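You operate a simulated robot arm through the tools that you are given. There is no shell and no other tool.

You are at the controls of a simulated robot arm. One attempt, no reset.

JOB
Wipe out the lunch box, pack the sandwich and press the lid on.
Fine: crumbs out first, with the teal sponge; put the sponge back. What is to be rubbed or washed off counts as gone when no trace of it is left.

The check looks at the end state, three seconds after you hand in, the way a careful person would. Anything else that was tipped, shoved, dropped, spilled or broken makes it a failure. A push-on lid holds only when it is set on centred and level and pressed home; a screw cap is set on level and turned clockwise until tight.

ROBOT AND FRAMES
A 7-joint arm with a two-finger parallel gripper, fixed in place. Base frame: the origin is on the floor under the middle of its stand, x ahead of it, y to its left, z up; the work surface is at about z = 0.9. Lengths are in m, angles in rad, forces in N, time in s.
With the tool pointing down near the work surface it reaches from about 0.3 to 0.68 m from the base axis. Its first joint turns from -1.152 to 1.152 rad. Payload 1.57 kg.
The tool frame sits at the grasp point between the pads (the TCP): z along the fingers, y along the line on which they close. The tips reach 0.03 m beyond it. The gripper opens to 0.11 m. The fingers are 0.024 m wide and 0.012 m thick; the gripper's body (0.048 by 0.112 m) begins 0.078 m behind the TCP.
Orientation is that of the tool frame in the base frame, as a unit quaternion [x, y, z, w]. With the fingers straight down and closing along the base's y, the tool's x points along the base's -x, its y along +y and its z along -z.

CONTROLS
- The arm moves only by the tool apply_moves. Its argument "rows" is a list of rows, each a list of 7 numbers: the turn, a rotation vector about the tool's x, y, z in units of 120 degrees (1.0 is 120 degrees), then the shift along the tool's x, y, z in units of 500 mm (1.0 is 500 mm), then the gripper command, from -1 (shut) to 1 (fully open), values between in proportion. In form: [[wx, wy, wz, dx, dy, dz, fingers], ...]. A call has 1 to 20 rows; each row is the pose to reach, as a shift and turn from the pose commanded when the call began, along the tool's axes at that moment. A call with a number of a shift or a turn outside -1 to 1 is refused whole. A row lasts 0.2 s, in which the tool goes at most 0.05 m and 0.15 rad; a call with a longer step from one row to the next is refused whole, and so is a gripper value outside its range. Where a pose cannot be reached the arm comes as near as it can. A force on the tool above 40 N (or 10 N above the force at the start of the call, whichever is more), or a blocked arm, ends the call early, and 0.2 s more pass. Each finger travels about 0.108 m/s and halts on what it meets, pressing with about 31 N; the grip force reading is that of the motor and also rises with nothing between the fingers. The clock runs only during rows and for 0.2 s after the last one: add rows that repeat a pose to give the fingers time. It gives the time, the measured TCP pose, the force on the tool (base axes), the opening and the grip force at its end, in the units of the frame above (readings bear some noise), with the torque about the TCP (base axes, N m) and any sound that the robot's microphone picked up.
- Cameras (640 x 400 px; columns grow to the right, rows downward): "scene" is fixed at [0.1582, -0.3933, 1.394]; the picture's right is [0.80, -0.60, 0.00], its down [-0.40, -0.53, -0.74] and it looks along [0.45, 0.59, -0.67] (base axes); focal length 225 px, centre (320, 200). "wrist" rides on the gripper at [0.07, 0.016, -0.141] in the tool frame; the picture's right is [-0.23, 0.97, 0.00], its down [-0.85, -0.20, -0.48] and it looks along [-0.47, -0.11, 0.88] (tool axes); focal length 222 px, centre (320, 200).
- get_image(camera): a new picture of that camera. It takes no simulated time.
- locate(camera, pixels): for up to 12 pixels [column, row] of the newest picture of that camera ("zoom" is the newest enlarged one), the place [x, y, z] in the base frame of the surface seen there, good to about 0.002 m. It takes no simulated time.
- zoom(camera, box): a new picture of the part [left, top, right, bottom] of that camera's present view, enlarged. It takes no simulated time.
- job_done(): hands the job in; it is judged then, once.

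Leave the gripper open and the arm clear of the work at the hand-in unless told otherwise.

The tools are called as a command line: name --pt "numbers of a row" for each row, then --argument value for the rest, lists and objects as JSON in quotes. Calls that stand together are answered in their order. apply_moves: Moves the arm, as the interface text tells. Its arguments: {"type":"object","properties":{"rows":{"type":"array","items":{"type":"array","items":{"type":"number"}}}},"required":["rows"]} The other tools are called the same way: get_image (camera) takes a picture; locate (camera, pixels) gives the place of the surface under pixels of a picture; zoom (camera, box) takes an enlarged picture of a part of a camera's view; job_done () hands the job in.

At the start:

```text
clock: 0.0
tcp_pos: [0.3922, 0.0022, 1.2139]
tcp_rot: [0.0, 1.0, 0.0, 0.0]
contact_force: [0.0, 0.0, 0.1]
torque: [-0.04, 0.03, 0.02]
width: 0.1099
grasp_force: 0.0
```

scene: 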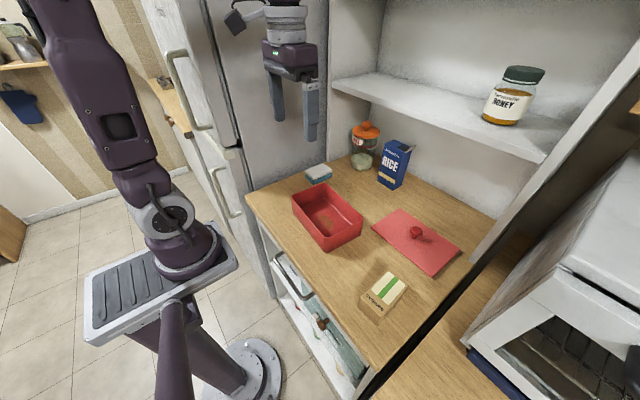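
wrist: 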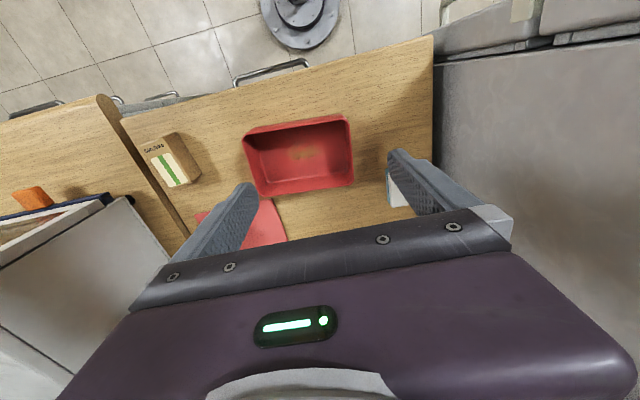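

I see the red lunch box near (327,217), its lid flat with a knob near (416,237), the sandwich pack near (385,293), and the sponge near (318,173). I will zoom in on each for detail.

zoom --camera "scene" --box '[240, 140, 480, 290]'

zoom --camera "wrist" --box '[120, 90, 440, 250]'

```text
2.67 times, centred on (360, 215) of scene
```

zoom: 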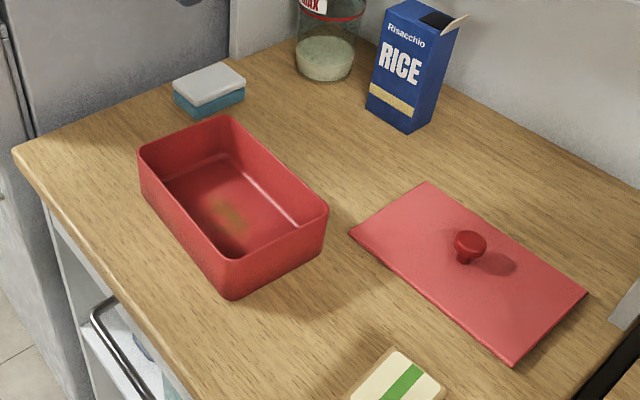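

```text
2.00 times, centred on (280, 170) of wrist
```

zoom: 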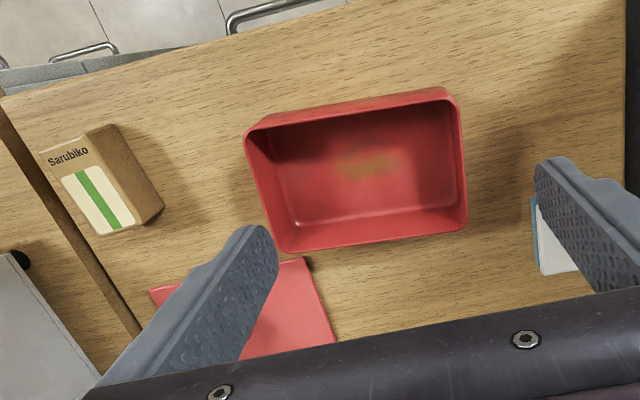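

The sponge is teal below and white/grey on top. There is a brown stain in the middle of the box floor. I'll zoom the scene closer and locate key points.

zoom --camera "scene" --box '[280, 150, 376, 210]'

```text
6.67 times, centred on (328, 180) of scene
```

zoom: 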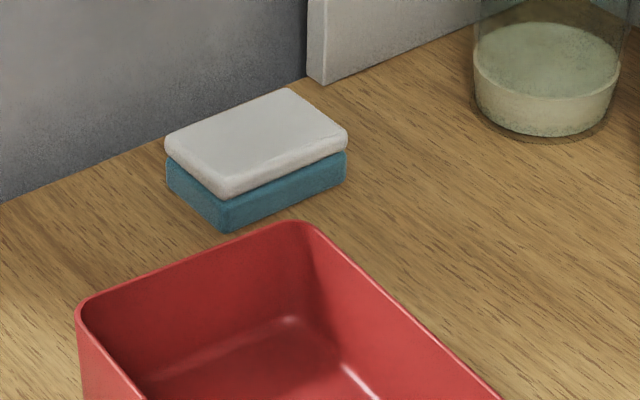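

locate --camera "zoom" --pixels '[[172, 150], [288, 93], [342, 133], [226, 190], [224, 226], [344, 175], [168, 183], [300, 225], [82, 305], [255, 140], [520, 128], [310, 70]]'

zoom --camera "scene" --box '[280, 175, 376, 255]'

```text
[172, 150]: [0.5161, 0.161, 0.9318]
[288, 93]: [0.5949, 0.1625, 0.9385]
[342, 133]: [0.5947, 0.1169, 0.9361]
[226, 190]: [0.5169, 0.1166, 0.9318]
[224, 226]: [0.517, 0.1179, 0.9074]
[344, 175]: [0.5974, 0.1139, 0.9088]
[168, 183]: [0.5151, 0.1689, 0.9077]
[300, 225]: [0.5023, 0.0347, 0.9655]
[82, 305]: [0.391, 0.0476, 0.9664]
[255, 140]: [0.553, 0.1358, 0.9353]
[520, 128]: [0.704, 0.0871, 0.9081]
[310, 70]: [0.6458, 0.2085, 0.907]
```

```text
5.00 times, centred on (328, 215) of scene
```

zoom: 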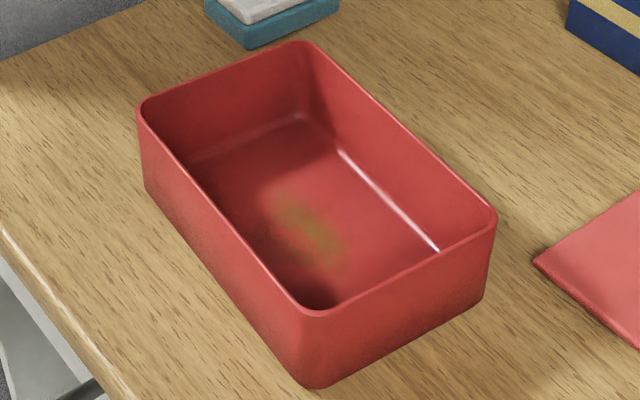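

The sponge is about 80 mm along x and 50 mm along y, with its top at z about 0.935. Next I measure the box corners, floor and stain extent.

locate --camera "zoom" --pixels '[[140, 105], [304, 42], [494, 218], [310, 313], [312, 385], [298, 115], [438, 250], [194, 160], [275, 195], [345, 268], [310, 232], [310, 300]]'

zoom --camera "scene" --box '[355, 195, 475, 325]'

```text
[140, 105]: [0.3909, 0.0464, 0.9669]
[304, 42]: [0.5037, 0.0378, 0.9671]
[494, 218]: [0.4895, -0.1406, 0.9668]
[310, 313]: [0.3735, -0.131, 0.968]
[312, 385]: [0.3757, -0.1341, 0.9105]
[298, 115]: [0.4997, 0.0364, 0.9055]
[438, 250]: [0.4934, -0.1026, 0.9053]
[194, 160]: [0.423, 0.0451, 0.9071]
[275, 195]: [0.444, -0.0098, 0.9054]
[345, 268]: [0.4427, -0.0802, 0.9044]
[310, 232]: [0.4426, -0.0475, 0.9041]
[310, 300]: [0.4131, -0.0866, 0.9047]
```

```text
3.08 times, centred on (415, 260) of scene
```

zoom: 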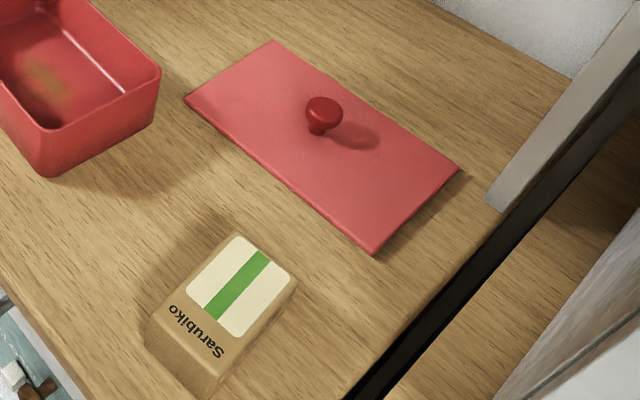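

The box centre is near (0.440, -0.047), turned about -5°, its rim at z 0.967 and floor at 0.905. Now I locate points on the lid, knob and sandwich.

locate --camera "zoom" --pixels '[[186, 97], [274, 43], [459, 170], [376, 252], [323, 104], [318, 133], [240, 236], [296, 275], [240, 338], [188, 296], [160, 335], [300, 200]]'

zoom --camera "scene" --box '[350, 260, 422, 332]'

```text
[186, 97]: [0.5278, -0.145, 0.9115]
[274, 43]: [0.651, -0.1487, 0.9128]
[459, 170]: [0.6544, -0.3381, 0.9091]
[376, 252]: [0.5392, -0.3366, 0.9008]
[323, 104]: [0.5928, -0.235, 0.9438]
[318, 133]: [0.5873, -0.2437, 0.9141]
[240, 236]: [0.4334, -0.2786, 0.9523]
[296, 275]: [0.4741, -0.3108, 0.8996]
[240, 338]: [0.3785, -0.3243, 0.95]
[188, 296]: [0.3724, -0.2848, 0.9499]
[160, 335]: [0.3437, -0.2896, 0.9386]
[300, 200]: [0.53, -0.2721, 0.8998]
```

```text
5.56 times, centred on (386, 296) of scene
```

zoom: 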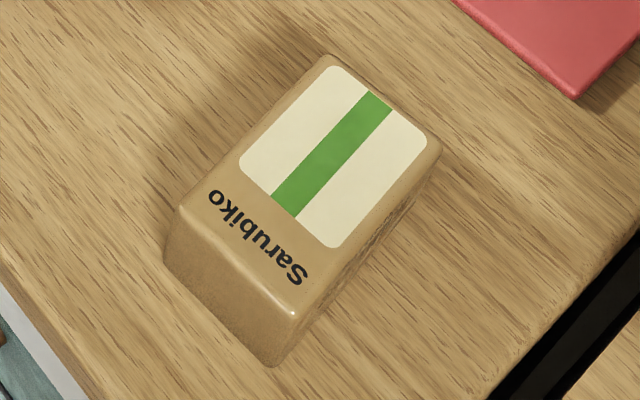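

Now the sandwich corners, top and bottom.

locate --camera "zoom" --pixels '[[328, 60], [435, 145], [292, 312], [186, 212], [168, 262], [272, 362], [310, 180], [365, 80], [400, 225], [500, 200], [230, 150], [60, 180]]'

zoom --camera "scene" --box '[365, 200, 470, 285]'

```text
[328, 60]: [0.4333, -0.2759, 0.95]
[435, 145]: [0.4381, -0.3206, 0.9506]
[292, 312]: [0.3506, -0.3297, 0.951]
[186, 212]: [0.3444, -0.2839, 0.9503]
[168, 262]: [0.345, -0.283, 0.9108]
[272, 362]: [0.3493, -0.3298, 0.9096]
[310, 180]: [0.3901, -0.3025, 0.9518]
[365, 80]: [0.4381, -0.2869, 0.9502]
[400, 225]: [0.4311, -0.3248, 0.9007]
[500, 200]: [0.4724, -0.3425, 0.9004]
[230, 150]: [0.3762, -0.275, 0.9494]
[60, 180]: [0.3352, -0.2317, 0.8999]
```

```text
4.71 times, centred on (418, 242) of scene
```

zoom: 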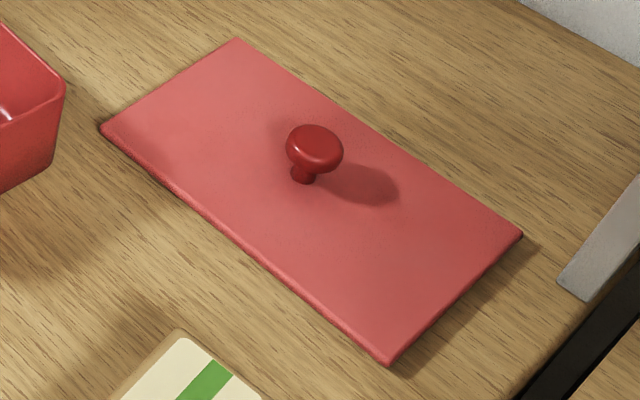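

Counter is at z 0.900; sandwich top 0.951, centre (0.392, -0.303), yaw about +5.5°. Now lid edges and knob in the newest zoom.

locate --camera "zoom" --pixels '[[237, 41], [104, 126], [518, 236], [388, 356], [314, 132], [314, 155], [290, 148], [341, 152], [302, 180], [245, 240], [380, 140], [452, 296]]'

zoom --camera "scene" --box '[400, 215, 440, 245]'

```text
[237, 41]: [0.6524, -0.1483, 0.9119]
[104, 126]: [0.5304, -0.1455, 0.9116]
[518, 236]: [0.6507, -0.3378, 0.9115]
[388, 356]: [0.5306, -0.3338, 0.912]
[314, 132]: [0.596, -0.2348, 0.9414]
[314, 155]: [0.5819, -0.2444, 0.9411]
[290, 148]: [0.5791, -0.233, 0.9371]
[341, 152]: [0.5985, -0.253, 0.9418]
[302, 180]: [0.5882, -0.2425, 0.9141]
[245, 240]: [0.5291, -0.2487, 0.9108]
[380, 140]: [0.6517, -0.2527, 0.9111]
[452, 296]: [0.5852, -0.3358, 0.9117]
```

```text
13.33 times, centred on (420, 230) of scene
```

zoom: 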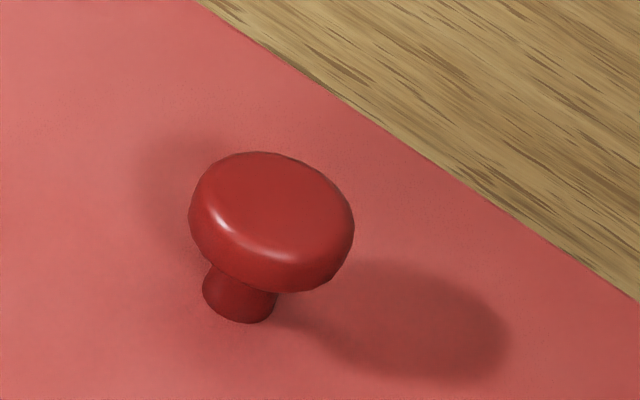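

The lid is about 0.122 x 0.190 m, centre (0.591, -0.241), yaw about 0, top at z 0.9115. The knob is about 25 mm wide with its top at about 0.943. Before moving I check clearance to the fridge side and the shelf.

get_image --camera "scene"

locate --camera "scene" --pixels '[[270, 178], [260, 130], [300, 165], [328, 155], [335, 90], [440, 125], [540, 160], [245, 150], [400, 90], [230, 60], [318, 80], [520, 250]]'

```text
taken
```

scene: 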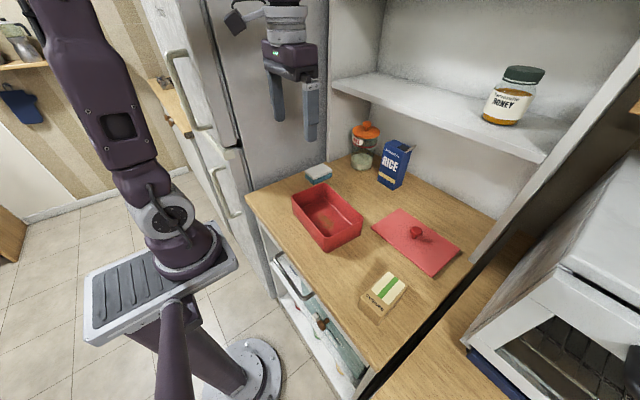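

```text
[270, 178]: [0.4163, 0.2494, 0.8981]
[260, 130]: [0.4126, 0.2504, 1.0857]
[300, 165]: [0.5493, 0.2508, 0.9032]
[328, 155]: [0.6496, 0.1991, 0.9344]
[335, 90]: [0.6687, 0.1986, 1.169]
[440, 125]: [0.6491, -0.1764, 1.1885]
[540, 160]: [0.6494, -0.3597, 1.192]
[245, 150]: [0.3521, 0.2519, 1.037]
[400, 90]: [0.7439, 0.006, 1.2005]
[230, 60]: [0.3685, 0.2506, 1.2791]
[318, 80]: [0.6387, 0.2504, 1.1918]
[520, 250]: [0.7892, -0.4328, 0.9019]
```

The fridge side is at y 0.25, a panel at x>0.65, y 0.199, and the shelf front edge at x 0.649, z about 1.18. The sponge has room if I open the gripper only partly (80 mm). I move to hover over the sponge at (0.556, 0.141, 1.05).

apply_moves --pt "0 0 0 -0.041 0.0347 0.041 0.8" --pt "0 0 0 -0.082 0.0694 0.082 0.6" --pt "0 0 0 -0.123 0.1041 0.123 0.45" --pt "0 0 0 -0.164 0.1388 0.164 0.45" --pt "0 0 0 -0.205 0.1735 0.205 0.45" --pt "0 0 0 -0.246 0.2082 0.246 0.45" --pt "0 0 0 -0.287 0.2429 0.287 0.45" --pt "0 0 0 -0.328 0.2776 0.328 0.45" --pt "0 0 0 -0.328 0.2776 0.328 0.45"

get_image --camera "wrist"

get_image --camera "scene"

```text
clock: 2.0
tcp_pos: [0.5557, 0.1416, 1.0484]
tcp_rot: [0.0, 1.0, -0.001, 0.0]
contact_force: [-1.0, 0.5, -0.5]
torque: [0.03, -0.03, 0.01]
width: 0.08
grasp_force: 0.0
```

```text
taken
```

wrist: 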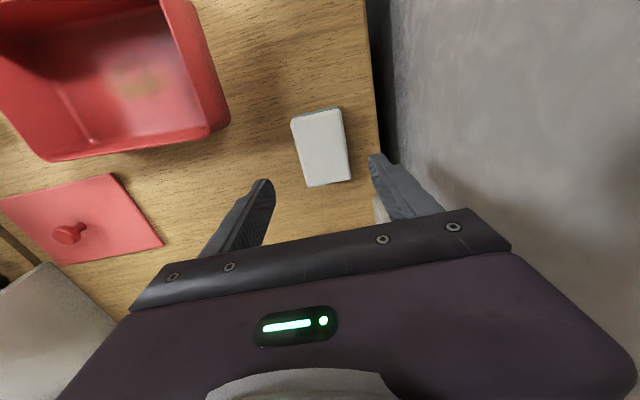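

```text
taken
```

scene: 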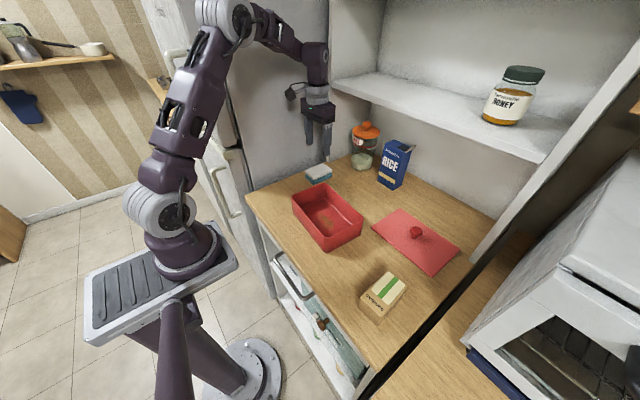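

The hover is reached. In the wrist view the sponge spans (291,117)–(350,185). I locate its corners to refine the grasp.

zoom --camera "wrist" --box '[260, 90, 380, 200]'

zoom --camera "scene" --box '[270, 20, 360, 200]'

locate --camera "wrist" --pixels '[[294, 119], [338, 111], [348, 178], [309, 184], [322, 148], [300, 148], [344, 145], [332, 181], [316, 116]]'

```text
3.64 times, centred on (320, 145) of wrist
```

zoom: 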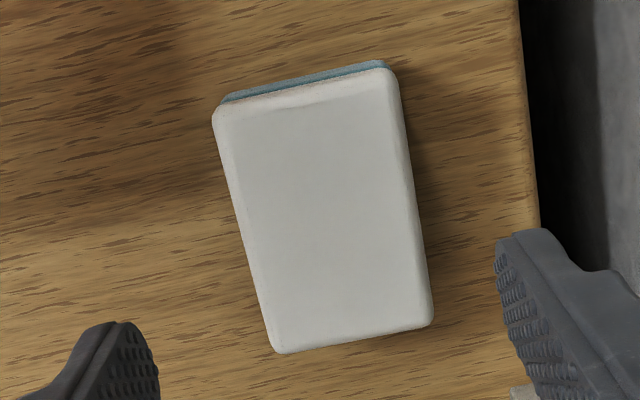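

```text
2.22 times, centred on (315, 110) of scene
```

zoom: 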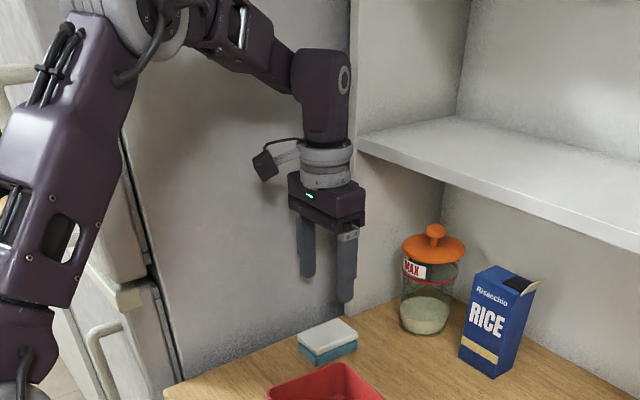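

```text
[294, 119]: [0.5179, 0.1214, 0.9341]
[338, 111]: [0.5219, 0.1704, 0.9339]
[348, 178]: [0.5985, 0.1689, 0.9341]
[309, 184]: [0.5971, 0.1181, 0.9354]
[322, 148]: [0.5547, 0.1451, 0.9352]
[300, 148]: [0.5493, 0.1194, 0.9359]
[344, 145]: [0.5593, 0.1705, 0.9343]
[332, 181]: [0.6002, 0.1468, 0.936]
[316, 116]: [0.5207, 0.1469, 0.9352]
```

The sponge centre is (0.559, 0.145), yaw about -0.03. I descend to z 0.942 (tips at 0.912, just over the counter) with the small turn, open at 80 mm.

apply_moves --pt "0 0 0.0143 -0.006 0.008 0.04 0.45" --pt "0 0 0.0143 -0.006 0.008 0.08 0.45" --pt "0 0 0.0143 -0.006 0.008 0.12 0.45" --pt "0 0 0.0143 -0.006 0.008 0.16 0.45" --pt "0 0 0.0143 -0.006 0.008 0.19 0.45" --pt "0 0 0.0143 -0.006 0.008 0.213 0.45" --pt "0 0 0.0143 -0.006 0.008 0.213 0.45"

get_image --camera "wrist"

zoom --camera "scene" --box '[260, 100, 380, 200]'

```text
clock: 3.6
tcp_pos: [0.559, 0.1446, 0.9436]
tcp_rot: [0.014, 1.0, 0.0, 0.0]
contact_force: [0.0, -0.5, -0.6]
torque: [0.01, 0.03, 0.01]
width: 0.0798
grasp_force: 0.0
```

```text
taken
```

wrist: 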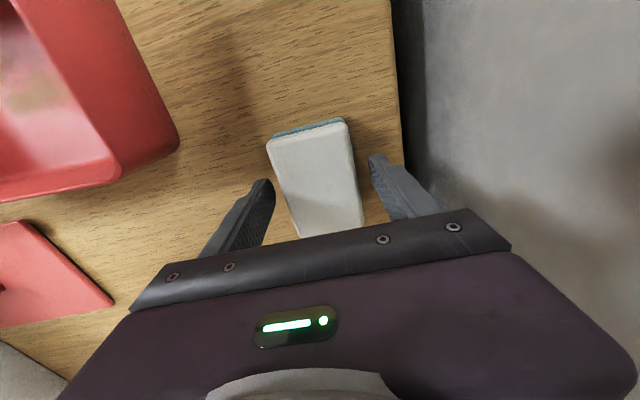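

```text
4.00 times, centred on (320, 150) of scene
```

zoom: 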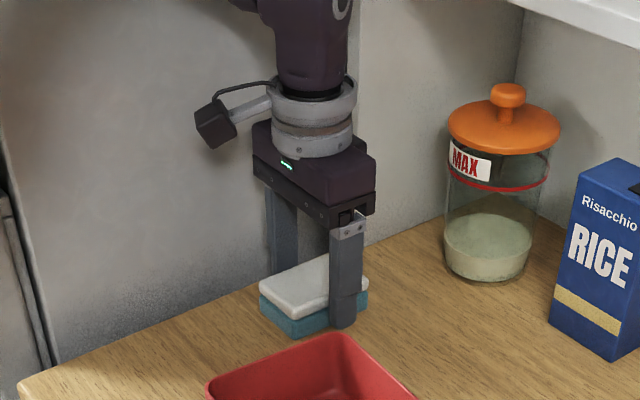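

Fingers straddle the sponge. I close them without moving.

apply_moves --pt "0 0 0 0 0 0 0.1" --pt "0 0 0 0 0 0 -0.2" --pt "0 0 0 0 0 0 -1" --pt "0 0 0 0 0 0 -1"

get_image --camera "wrist"

zoom --camera "scene" --box '[260, 100, 380, 200]'

```text
clock: 4.6
tcp_pos: [0.5582, 0.1449, 0.9432]
tcp_rot: [0.015, 1.0, 0.0, 0.0]
contact_force: [0.1, 0.0, 0.0]
torque: [-0.03, 0.0, 0.01]
width: 0.0569
grasp_force: 30.7
```

```text
taken
```

wrist: 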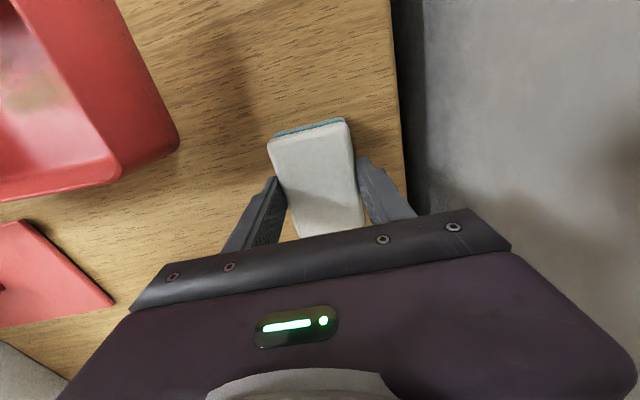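

```text
4.00 times, centred on (320, 150) of scene
```

zoom: 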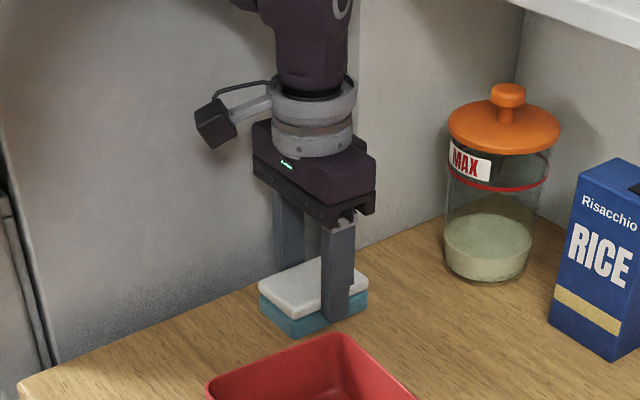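

The sponge is held (opening 57 mm, 30.7 N). I lift straight up 97 mm, then carry it over the box centre (0.440, -0.047) and turn to the box's yaw.

apply_moves --pt "0 0 0 0 0 -0.03 -1" --pt "0 0 0 0 0 -0.09 -1" --pt "0 0 0 0 0 -0.15 -1" --pt "0 0 0 0 0 -0.2 -1" --pt "0 0 0.004 0.0322 -0.0559 -0.2 -1" --pt "0 0 0.008 0.0644 -0.1117 -0.2 -1" --pt "0 0 0.012 0.0966 -0.1676 -0.2 -1" --pt "0 0 0.016 0.1288 -0.2234 -0.2 -1" --pt "0 0 0.02 0.161 -0.2793 -0.2 -1" --pt "0 0 0.0263 0.1932 -0.3351 -0.2 -1" --pt "0 0 0.0263 0.2254 -0.391 -0.2 -1" --pt "0 0 0.0263 0.2254 -0.391 -0.2 -1"

get_image --camera "wrist"

zoom --camera "scene" --box '[260, 130, 400, 260]'

```text
clock: 7.2
tcp_pos: [0.4418, -0.0483, 1.0439]
tcp_rot: [0.043, 0.999, 0.0, 0.0]
contact_force: [0.4, 0.4, -1.9]
torque: [0.0, -0.01, 0.01]
width: 0.0572
grasp_force: 31.2
```

```text
taken
```

wrist: 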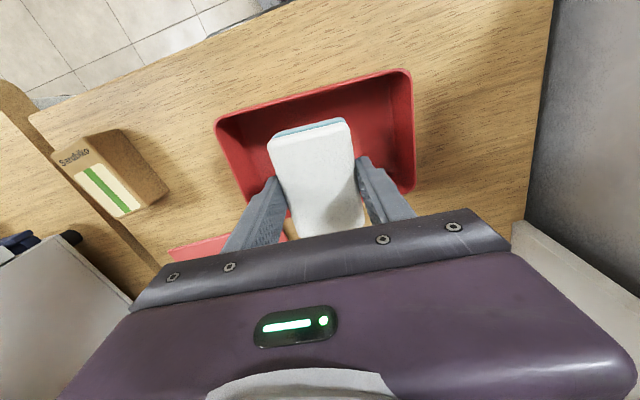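

```text
3.08 times, centred on (330, 195) of scene
```

zoom: 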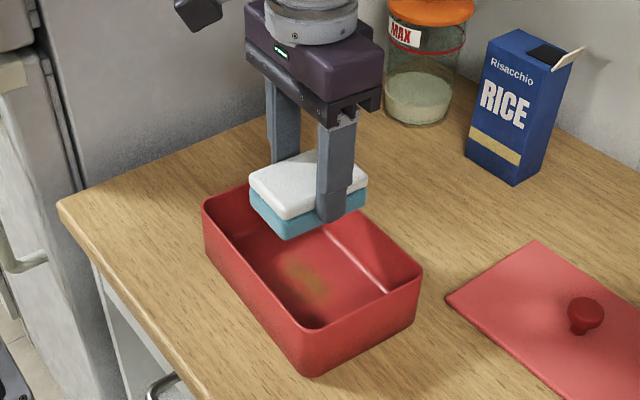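

The sponge hangs over the box. I locate the rim corners from the wrist view at (217,122), (408,72), (412,190), and the stain edges in the scene zoom.

locate --camera "wrist" --pixels '[[217, 120], [408, 71], [413, 188], [310, 94], [412, 130], [228, 160], [390, 85], [235, 128], [160, 190]]'

locate --camera "zoom" --pixels '[[284, 262], [328, 290], [310, 262], [300, 285], [312, 305], [283, 275], [325, 275], [380, 290], [420, 272], [312, 327], [205, 203], [305, 278]]'

```text
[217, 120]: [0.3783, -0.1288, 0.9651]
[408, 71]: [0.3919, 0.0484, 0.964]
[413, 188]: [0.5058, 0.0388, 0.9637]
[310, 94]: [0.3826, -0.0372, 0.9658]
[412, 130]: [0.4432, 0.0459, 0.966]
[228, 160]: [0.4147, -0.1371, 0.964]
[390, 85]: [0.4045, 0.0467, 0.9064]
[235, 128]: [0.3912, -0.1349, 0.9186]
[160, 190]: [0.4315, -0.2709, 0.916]
```

```text
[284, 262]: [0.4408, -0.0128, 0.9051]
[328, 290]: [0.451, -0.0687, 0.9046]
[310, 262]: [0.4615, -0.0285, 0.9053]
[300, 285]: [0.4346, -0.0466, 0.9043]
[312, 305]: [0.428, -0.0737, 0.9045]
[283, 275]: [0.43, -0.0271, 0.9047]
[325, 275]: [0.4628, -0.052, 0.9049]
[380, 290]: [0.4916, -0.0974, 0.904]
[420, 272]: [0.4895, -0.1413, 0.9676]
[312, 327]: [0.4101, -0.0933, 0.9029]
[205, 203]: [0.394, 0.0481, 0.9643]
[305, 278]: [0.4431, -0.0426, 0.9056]
```

The box centre is confirmed at (0.441, -0.047); the stain spans about x 0.425–0.463, y -0.075 to -0.010. I lower the sponge straight in to about 8 mm above the box floor.

apply_moves --pt "0 0 0 0 0 0.04 -1" --pt "0 0 0 0 0 0.08 -1" --pt "0 0 0 0 0 0.115 -1" --pt "0 0 0 0 0 0.145 -1" --pt "0 0 0 0 0 0.172 -1" --pt "0 0 0 0 0 0.172 -1"

zoom --camera "scene" --box '[260, 130, 400, 260]'

get_image --camera "wrist"

```text
clock: 8.6
tcp_pos: [0.44, -0.0472, 0.9565]
tcp_rot: [0.043, 0.999, 0.0, 0.0]
contact_force: [-0.3, 0.1, -0.2]
torque: [-0.01, -0.01, -0.01]
width: 0.057
grasp_force: 30.5
```

```text
3.08 times, centred on (330, 195) of scene
```

zoom: 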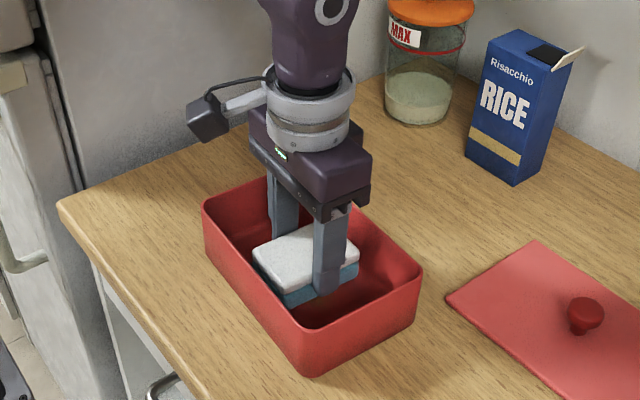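

```text
taken
```

wrist: 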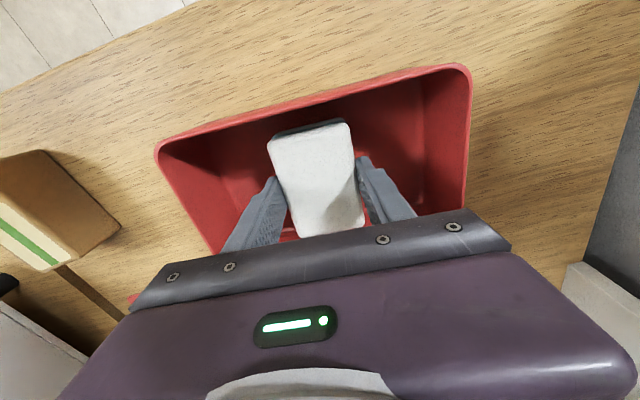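

The sponge is inside the box, clear of the walls. I go down slowly to find the floor by force: about 9.5 mm.

apply_moves --pt "0 0 0 0 0 0.008 -1" --pt "0 0 0 0 0 0.013 -1" --pt "0 0 0 0 0 0.016 -1" --pt "0 0 0 0 0 0.018 -1" --pt "0 0 0 0 0 0.018 -1"

```text
clock: 9.8
tcp_pos: [0.44, -0.0481, 0.9474]
tcp_rot: [0.042, 0.999, 0.0, 0.0]
contact_force: [-0.7, -0.7, -0.9]
torque: [-0.03, 0.0, -0.01]
width: 0.0573
grasp_force: 30.8
```

Barely any contact yet at 0.9474 m. I lower 3 mm more in 1 mm steps.

apply_moves --pt "0 0 0 0 0 0.002 -1" --pt "0 0 0 0 0 0.004 -1" --pt "0 0 0 0 0 0.006 -1" --pt "0 0 0 0 0 0.006 -1"

```text
clock: 10.6
tcp_pos: [0.4405, -0.0474, 0.946]
tcp_rot: [0.042, 0.999, 0.0, 0.001]
contact_force: [-3.7, 2.7, 16.1]
torque: [0.11, 0.05, -0.01]
width: 0.0572
grasp_force: 30.6
stopped in row 3: the force on the tool passed its limit at 40 N (the readings are from after the stop); the commanded pose is now the measured one
```

The floor is stiff: contact at about 0.946 m with 16 N residual. I ease up half a millimetre and read again.

apply_moves --pt "0 0 0 0 0 -0.001 -1" --pt "0 0 0 0 0 -0.001 -1"

```text
clock: 11.2
tcp_pos: [0.4403, -0.048, 0.9461]
tcp_rot: [0.043, 0.999, 0.0, 0.002]
contact_force: [-1.5, 1.8, 8.9]
torque: [0.03, -0.03, 0.05]
width: 0.0571
grasp_force: 31.7
```

8.9 N down-force is good for wiping. I make a first gentle stroke along the box's length, ±30 mm, and then check that the box has not moved.

apply_moves --pt "0 0 0 0 0.016 -0.001 -1" --pt "0 0 0 0 0.036 -0.001 -1" --pt "0 0 0 0 0.056 -0.001 -1" --pt "0 0 0 0 0.066 -0.001 -1" --pt "0 0 0 0 0.046 -0.001 -1" --pt "0 0 0 0 0.026 -0.001 -1" --pt "0 0 0 0 0.006 -0.001 -1" --pt "0 0 0 0 -0.014 -0.001 -1" --pt "0 0 0 0 -0.034 -0.001 -1" --pt "0 0 0 0 -0.054 -0.001 -1" --pt "0 0 0 0 -0.066 -0.001 -1" --pt "0 0 0 0 -0.066 -0.001 -1"

zoom --camera "scene" --box '[260, 130, 400, 260]'

get_image --camera "wrist"

```text
clock: 13.8
tcp_pos: [0.4384, -0.0792, 0.9465]
tcp_rot: [0.042, 0.999, 0.0, 0.001]
contact_force: [-0.4, 0.3, -0.1]
torque: [0.03, 0.0, 0.02]
width: 0.057
grasp_force: 30.8
```

```text
3.08 times, centred on (330, 195) of scene
```

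zoom: 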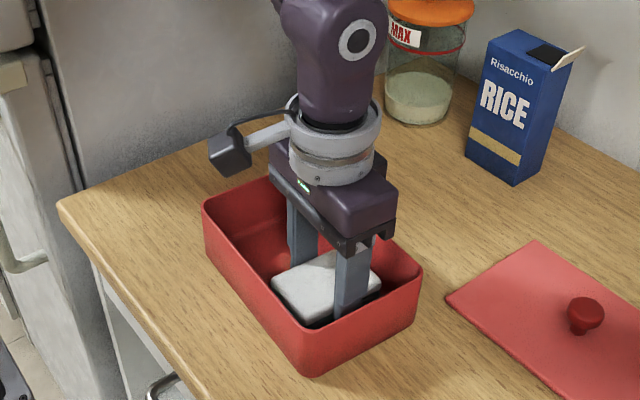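

```text
taken
```

wrist: 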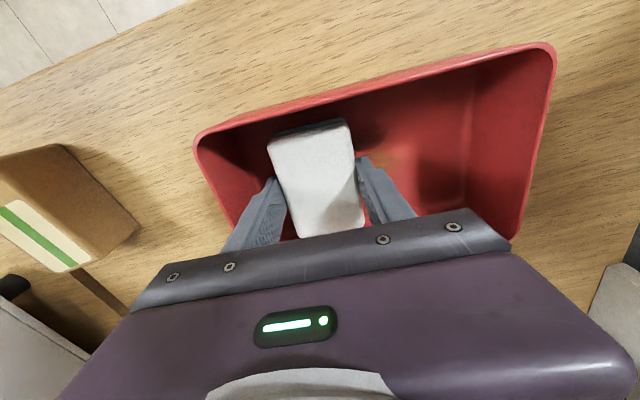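

The box did not move (rim corners unchanged), but the down-force faded to zero. I zoom in on the freed patch of floor near (390,160) for the stain.

zoom --camera "wrist" --box '[340, 100, 500, 230]'

zoom --camera "scene" --box '[295, 180, 355, 245]'

```text
3.08 times, centred on (420, 165) of wrist
```

zoom: 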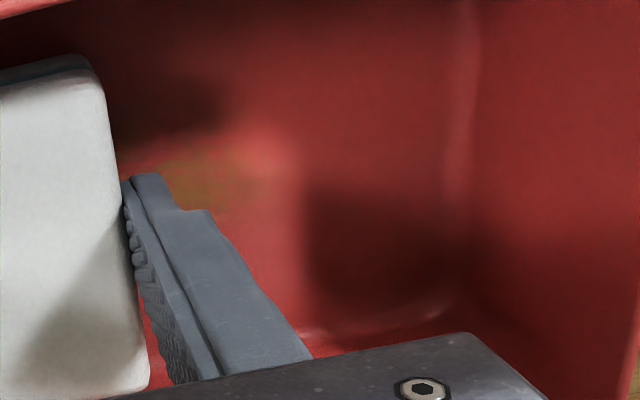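

```text
6.15 times, centred on (325, 212) of scene
```

zoom: 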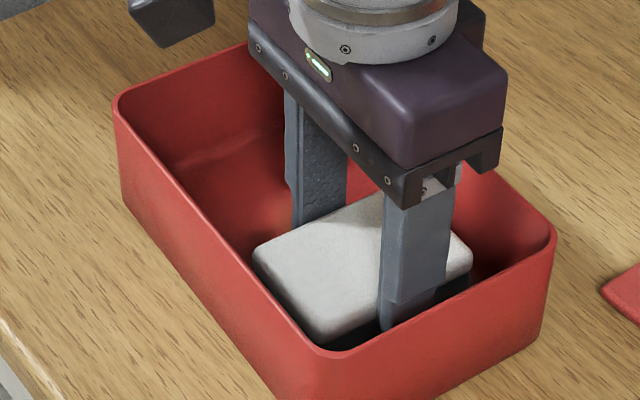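

My stroke rows had raised the tool another half millimetre, so the pressure was lost, and part of the stain remains. I press down 0.7 mm here and read the force.

apply_moves --pt "0 0 0 0 0 0.0007 -1" --pt "0 0 0 0 0 0.0014 -1" --pt "0 0 0 0 0 0.0014 -1"

```text
clock: 14.6
tcp_pos: [0.4393, -0.0788, 0.9446]
tcp_rot: [0.042, 0.999, 0.0, 0.0]
contact_force: [-3.2, -1.2, 5.6]
torque: [-0.02, 0.04, 0.03]
width: 0.0572
grasp_force: 31.5
```

5.6 N down. Now I wipe along the length: +75 mm and back, keeping this height.

apply_moves --pt "0 0 0 0 0.015 0 -1" --pt "0 0 0 0 0.03 0 -1" --pt "0 0 0 0 0.045 0 -1" --pt "0 0 0 0 0.06 0 -1" --pt "0 0 0 0 0.075 0 -1" --pt "0 0 0 0 0.09 0 -1" --pt "0 0 0 0 0.105 0 -1" --pt "0 0 0 0 0.12 0 -1" --pt "0 0 0 0 0.135 0 -1" --pt "0 0 0 0 0.15 0 -1"

get_image --camera "wrist"

zoom --camera "scene" --box '[280, 170, 380, 255]'

```text
clock: 16.8
tcp_pos: [0.445, -0.0061, 0.947]
tcp_rot: [0.042, 0.999, 0.0, 0.002]
contact_force: [-0.4, 0.1, 0.1]
torque: [-0.02, 0.0, 0.01]
width: 0.057
grasp_force: 31.3
```

```text
taken
```

wrist: 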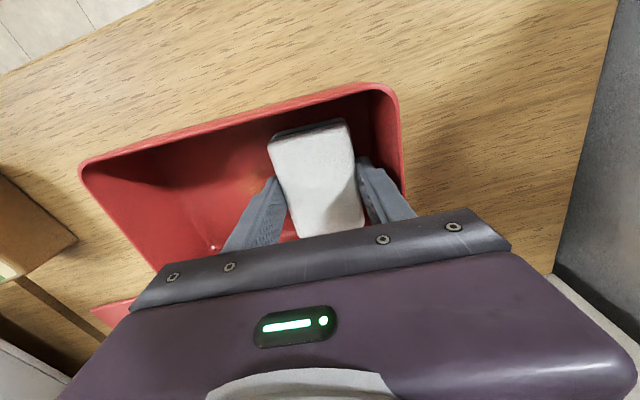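

```text
4.71 times, centred on (330, 212) of scene
```

zoom: 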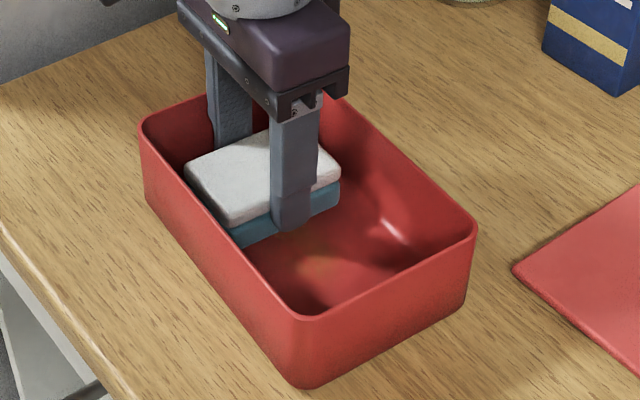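

Much of the stain is fading, but contact was lost at this end (z 0.947). I press down here in small steps and read.

apply_moves --pt "0 0 0 0 0 0.001 -1" --pt "0 0 0 0 0 0.002 -1" --pt "0 0 0 0 0 0.002 -1"

```text
clock: 17.6
tcp_pos: [0.4459, -0.0058, 0.9462]
tcp_rot: [0.042, 0.999, 0.0, 0.002]
contact_force: [-3.2, 4.2, 29.1]
torque: [0.09, 0.27, 0.0]
width: 0.0571
grasp_force: 31.3
```

29 N is a bit much. I ease 0.3 mm and stroke back along the length.

apply_moves --pt "0 0 0 0 -0.005 -0.0006 -1" --pt "0 0 0 0 -0.02 -0.0006 -1" --pt "0 0 0 0 -0.035 -0.0006 -1" --pt "0 0 0 0 -0.05 -0.0006 -1" --pt "0 0 0 0 -0.065 -0.0006 -1" --pt "0 0 0 0 -0.08 -0.0006 -1" --pt "0 0 0 0 -0.095 -0.0006 -1" --pt "0 0 0 0 -0.11 -0.0006 -1" --pt "0 0 0 0 -0.125 -0.0006 -1" --pt "0 0 0 0 -0.14 -0.0006 -1" --pt "0 0 0 0 -0.15 -0.0006 -1"

get_image --camera "wrist"

zoom --camera "scene" --box '[280, 170, 380, 255]'

```text
clock: 18.4
tcp_pos: [0.4445, -0.0223, 0.9458]
tcp_rot: [0.042, 0.999, 0.001, 0.003]
contact_force: [-3.4, 2.0, 15.9]
torque: [0.03, 0.16, -0.06]
width: 0.0571
grasp_force: 30.9
stopped in row 4: the force on the tool passed its limit at 42 N (the readings are from after the stop); the commanded pose is now the measured one
```

```text
taken
```

wrist: 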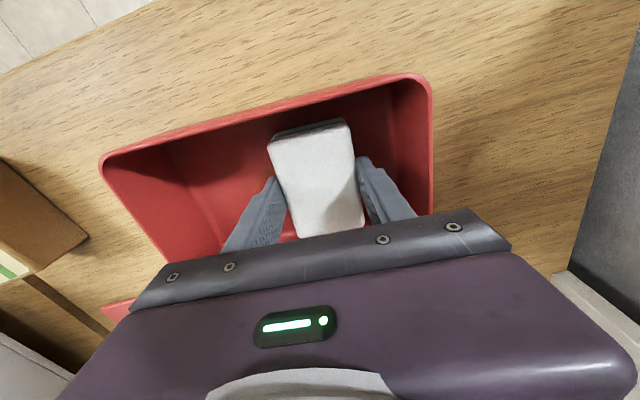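

```text
4.71 times, centred on (330, 212) of scene
```

zoom: 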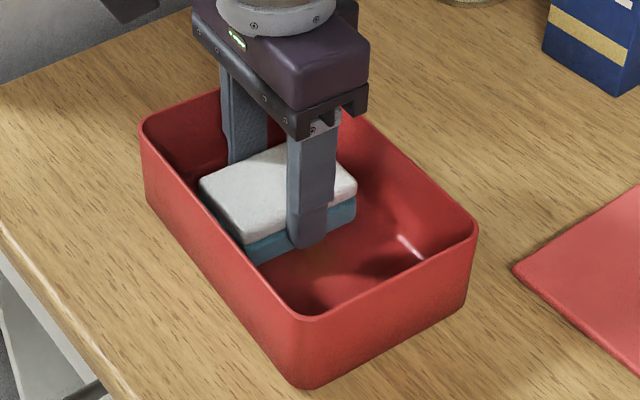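

Force stayed high mid-stroke (16 N remaining). I ease 0.4 mm and continue the stroke toward -y by 60 mm.

apply_moves --pt "0 0 0 0 0 -0.0006 -1" --pt "0 0 0 0 -0.012 -0.0007 -1" --pt "0 0 0 0 -0.024 -0.0008 -1" --pt "0 0 0 0 -0.036 -0.0008 -1" --pt "0 0 0 0 -0.048 -0.0008 -1" --pt "0 0 0 0 -0.06 -0.0008 -1" --pt "0 0 0 0 -0.072 -0.0008 -1" --pt "0 0 0 0 -0.084 -0.0008 -1" --pt "0 0 0 0 -0.096 -0.0008 -1" --pt "0 0 0 0 -0.108 -0.0008 -1" --pt "0 0 0 0 -0.12 -0.0008 -1"

get_image --camera "wrist"

zoom --camera "scene" --box '[280, 170, 380, 255]'

```text
clock: 20.8
tcp_pos: [0.4393, -0.0815, 0.9461]
tcp_rot: [0.042, 0.999, 0.0, 0.002]
contact_force: [0.0, 0.7, -0.7]
torque: [0.02, -0.01, 0.0]
width: 0.0568
grasp_force: 31.4
```

```text
taken
```

wrist: 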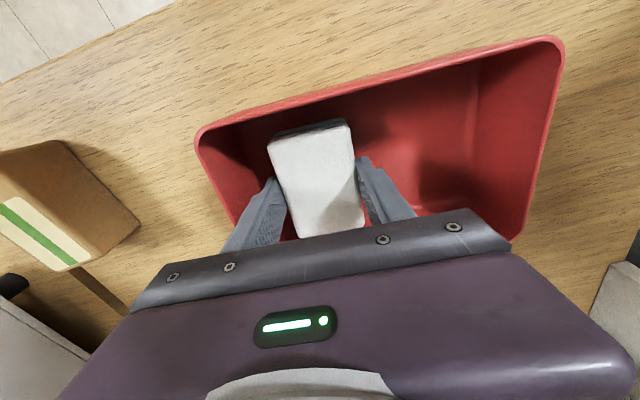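

```text
4.71 times, centred on (330, 212) of scene
```

zoom: 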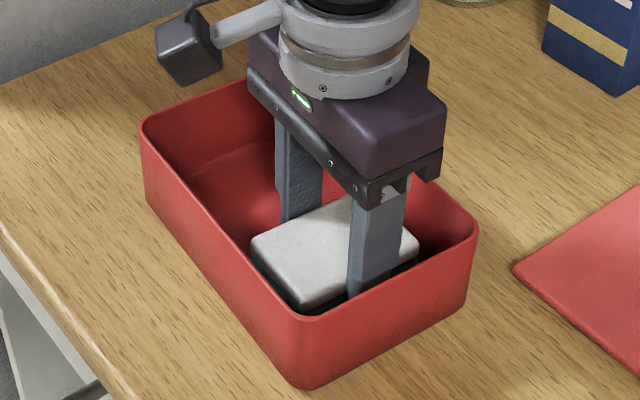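

The floor to the +y side looks cleaner. I zoom in on the freed area.

zoom --camera "wrist" --box '[340, 90, 500, 230]'

zoom --camera "scene" --box '[305, 185, 355, 230]'

```text
2.86 times, centred on (420, 160) of wrist
```

zoom: 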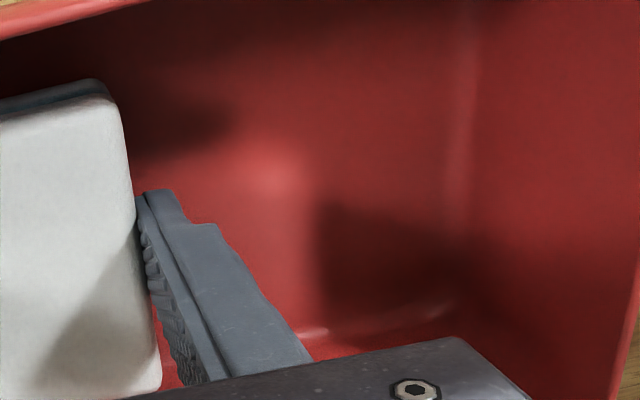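

```text
8.89 times, centred on (330, 208) of scene
```

zoom: 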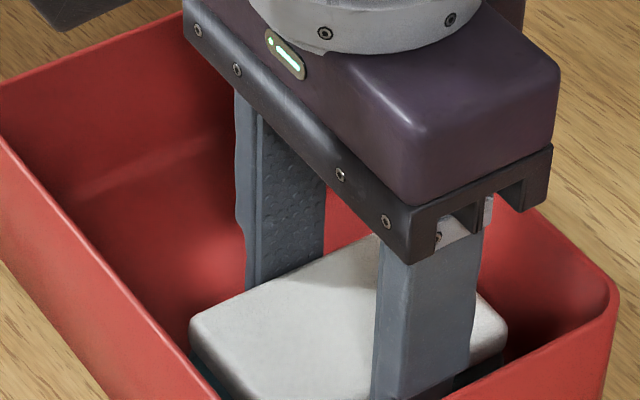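

That side is clean. I press again here and stroke back toward +y, with x shifted a few mm, to be thorough.

apply_moves --pt "0 0 0 0 0 0.0008 -1" --pt "0 0 0 0 0 0.0016 -1" --pt "0 0 0 0 0 0.0016 -1"

```text
clock: 21.6
tcp_pos: [0.4399, -0.0815, 0.9441]
tcp_rot: [0.042, 0.999, 0.001, 0.002]
contact_force: [-3.9, -3.2, 15.8]
torque: [-0.12, 0.17, 0.01]
width: 0.0569
grasp_force: 30.9
```

15.8 N. I stroke toward +y 75 mm, gradually shifting 6 mm toward the robot.

apply_moves --pt "0 0 0 0.004 0.015 0 -1" --pt "0 0 0 0.008 0.03 0 -1" --pt "0 0 0 0.012 0.045 0 -1" --pt "0 0 0 0.012 0.06 0 -1" --pt "0 0 0 0.012 0.075 0 -1" --pt "0 0 0 0.012 0.09 0 -1" --pt "0 0 0 0.012 0.105 0 -1" --pt "0 0 0 0.012 0.12 0 -1" --pt "0 0 0 0.012 0.135 0 -1" --pt "0 0 0 0.012 0.15 0 -1"

get_image --camera "wrist"

zoom --camera "scene" --box '[280, 170, 380, 255]'

```text
clock: 22.6
tcp_pos: [0.4364, -0.0539, 0.9453]
tcp_rot: [0.043, 0.999, 0.0, 0.004]
contact_force: [-4.6, -0.7, 13.6]
torque: [0.03, 0.2, 0.03]
width: 0.0573
grasp_force: 31.0
stopped in row 5: the force on the tool passed its limit at 42 N (the readings are from after the stop); the commanded pose is now the measured one
```

```text
taken
```

wrist: 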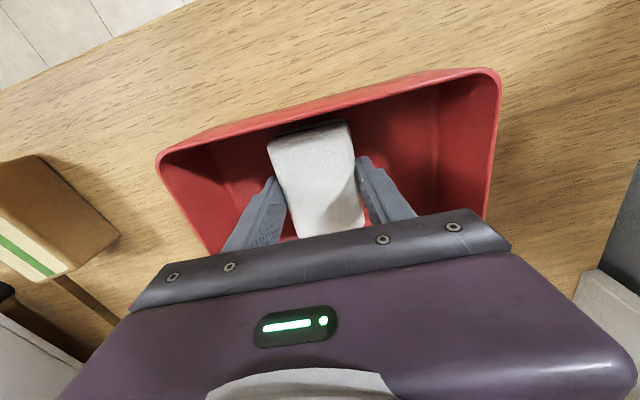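

```text
4.71 times, centred on (330, 212) of scene
```

zoom: 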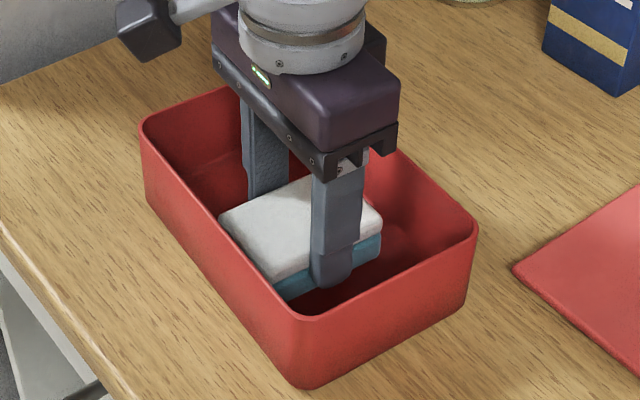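

Now 13.6 N at mid-box and the box still in place. I ease 0.2 mm and continue toward +y by 48 mm.

apply_moves --pt "0 0 0 0 0.004 -0.0006 -1" --pt "0 0 0 0 0.016 -0.0008 -1" --pt "0 0 0 0 0.028 -0.0008 -1" --pt "0 0 0 0 0.04 -0.0008 -1" --pt "0 0 0 0 0.052 -0.0008 -1" --pt "0 0 0 0 0.064 -0.0008 -1" --pt "0 0 0 0 0.076 -0.0008 -1" --pt "0 0 0 0 0.088 -0.0008 -1" --pt "0 0 0 0 0.096 -0.0008 -1"

get_image --camera "wrist"

zoom --camera "scene" --box '[280, 170, 380, 255]'

```text
clock: 24.6
tcp_pos: [0.4415, -0.0059, 0.9458]
tcp_rot: [0.043, 0.999, 0.0, 0.003]
contact_force: [0.5, -0.4, -0.6]
torque: [0.0, 0.03, -0.02]
width: 0.0572
grasp_force: 30.4
```

```text
taken
```

wrist: 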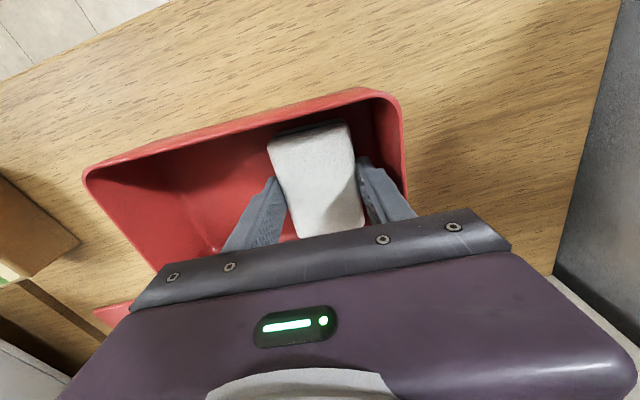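

```text
4.71 times, centred on (330, 212) of scene
```

zoom: 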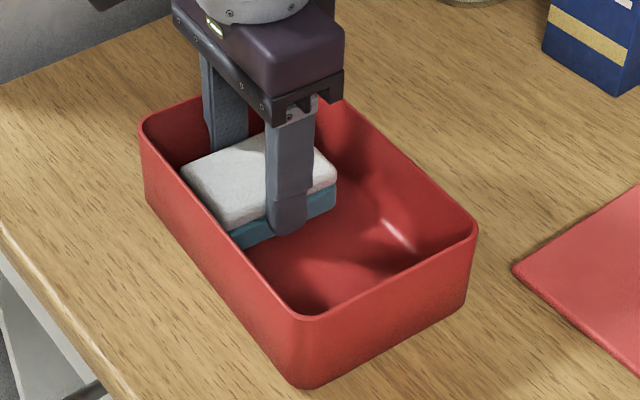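

The -y half looks clean now. I lift the sponge out over the box and inspect the whole floor.

apply_moves --pt "0 0 0 0 0 -0.03 -1" --pt "0 0 0 0 0 -0.09 -1" --pt "0 0 0 0 0 -0.15 -1" --pt "0 0 0 0 0 -0.21 -1" --pt "0 0 0 -0.05 0.07 -0.21 -1" --pt "0 0 0 -0.1 0.14 -0.21 -1" --pt "0 0 0 -0.1 0.14 -0.21 -1"

get_image --camera "wrist"

zoom --camera "scene" --box '[280, 170, 380, 255]'

```text
clock: 26.2
tcp_pos: [0.4941, 0.0577, 1.0522]
tcp_rot: [0.042, 0.999, 0.0, 0.003]
contact_force: [-0.3, 0.6, -1.1]
torque: [0.03, -0.02, -0.02]
width: 0.0571
grasp_force: 30.9
```

```text
taken
```

wrist: 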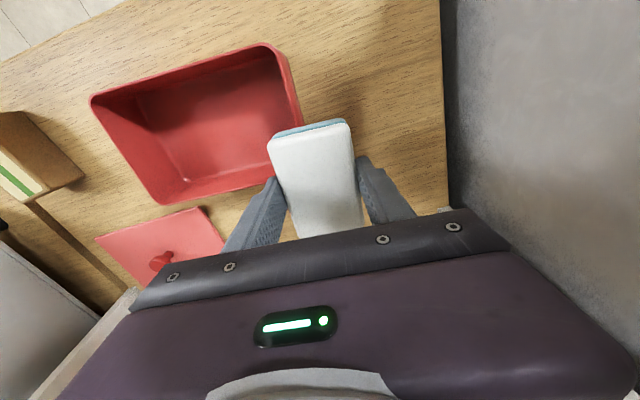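

```text
4.71 times, centred on (330, 212) of scene
```

zoom: 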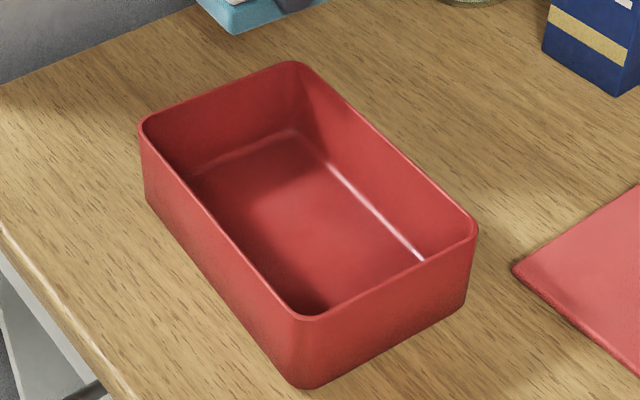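

The floor looks clean. I zoom closer in both views for any faint trace.

zoom --camera "scene" --box '[305, 195, 360, 235]'

zoom --camera "wrist" --box '[90, 40, 310, 210]'

```text
10.00 times, centred on (332, 215) of scene
```

zoom: 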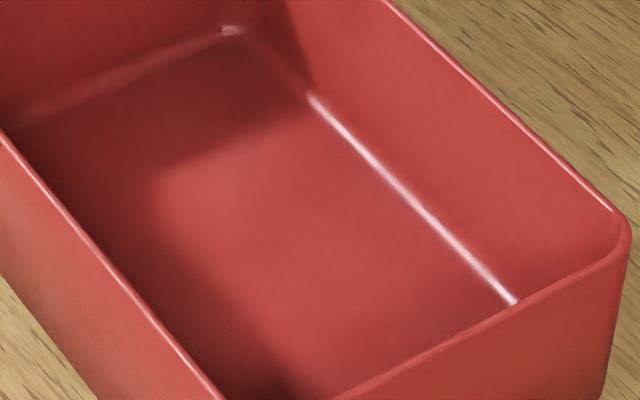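

```text
2.35 times, centred on (200, 125) of wrist
```

zoom: 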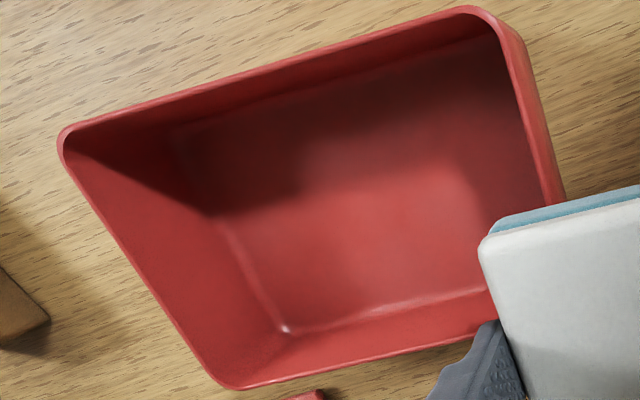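

I see no trace, but some strokes had light contact, so I make one more pass for certainty: back over the -y end of the box at (0.4395, -0.075), down to just above the floor.

apply_moves --pt "0 0 0 0.0216 -0.0684 0 -1" --pt "0 0 0 0.0432 -0.1368 0 -1" --pt "0 0 0 0.0647 -0.2053 0 -1" --pt "0 0 0 0.0863 -0.2737 0 -1" --pt "0 0 0 0.0863 -0.2737 0 -1" --pt "0 0 0 0.0863 -0.2737 0.06 -1" --pt "0 0 0 0.0863 -0.2737 0.12 -1" --pt "0 0 0 0.0863 -0.2737 0.17 -1" --pt "0 0 0 0.0863 -0.2737 0.195 -1" --pt "0 0 0 0.0863 -0.2737 0.206 -1" --pt "0 0 0 0.0863 -0.2737 0.209 -1" --pt "0 0 0 0.0863 -0.2737 0.209 -1"

```text
clock: 28.8
tcp_pos: [0.4424, -0.0729, 0.9458]
tcp_rot: [0.042, 0.999, 0.0, 0.004]
contact_force: [0.1, -0.4, -0.4]
torque: [0.03, 0.02, -0.02]
width: 0.0571
grasp_force: 30.7
```

No contact yet. The tool has picked up a slight 0.008 rad tilt from the force stops, so I level it (turn about y) and press down gently.

apply_moves --pt "0 0.0036 0 0 0 0 -1" --pt "0 0.0036 0 0 0 0.001 -1" --pt "0 0.0036 0 0 0 0.002 -1" --pt "0 0.0036 0 0 0 0.002 -1"

```text
clock: 29.8
tcp_pos: [0.4421, -0.073, 0.9455]
tcp_rot: [0.042, 0.999, 0.0, 0.0]
contact_force: [-1.0, 1.1, 8.3]
torque: [0.04, -0.33, 0.06]
width: 0.0571
grasp_force: 31.1
```

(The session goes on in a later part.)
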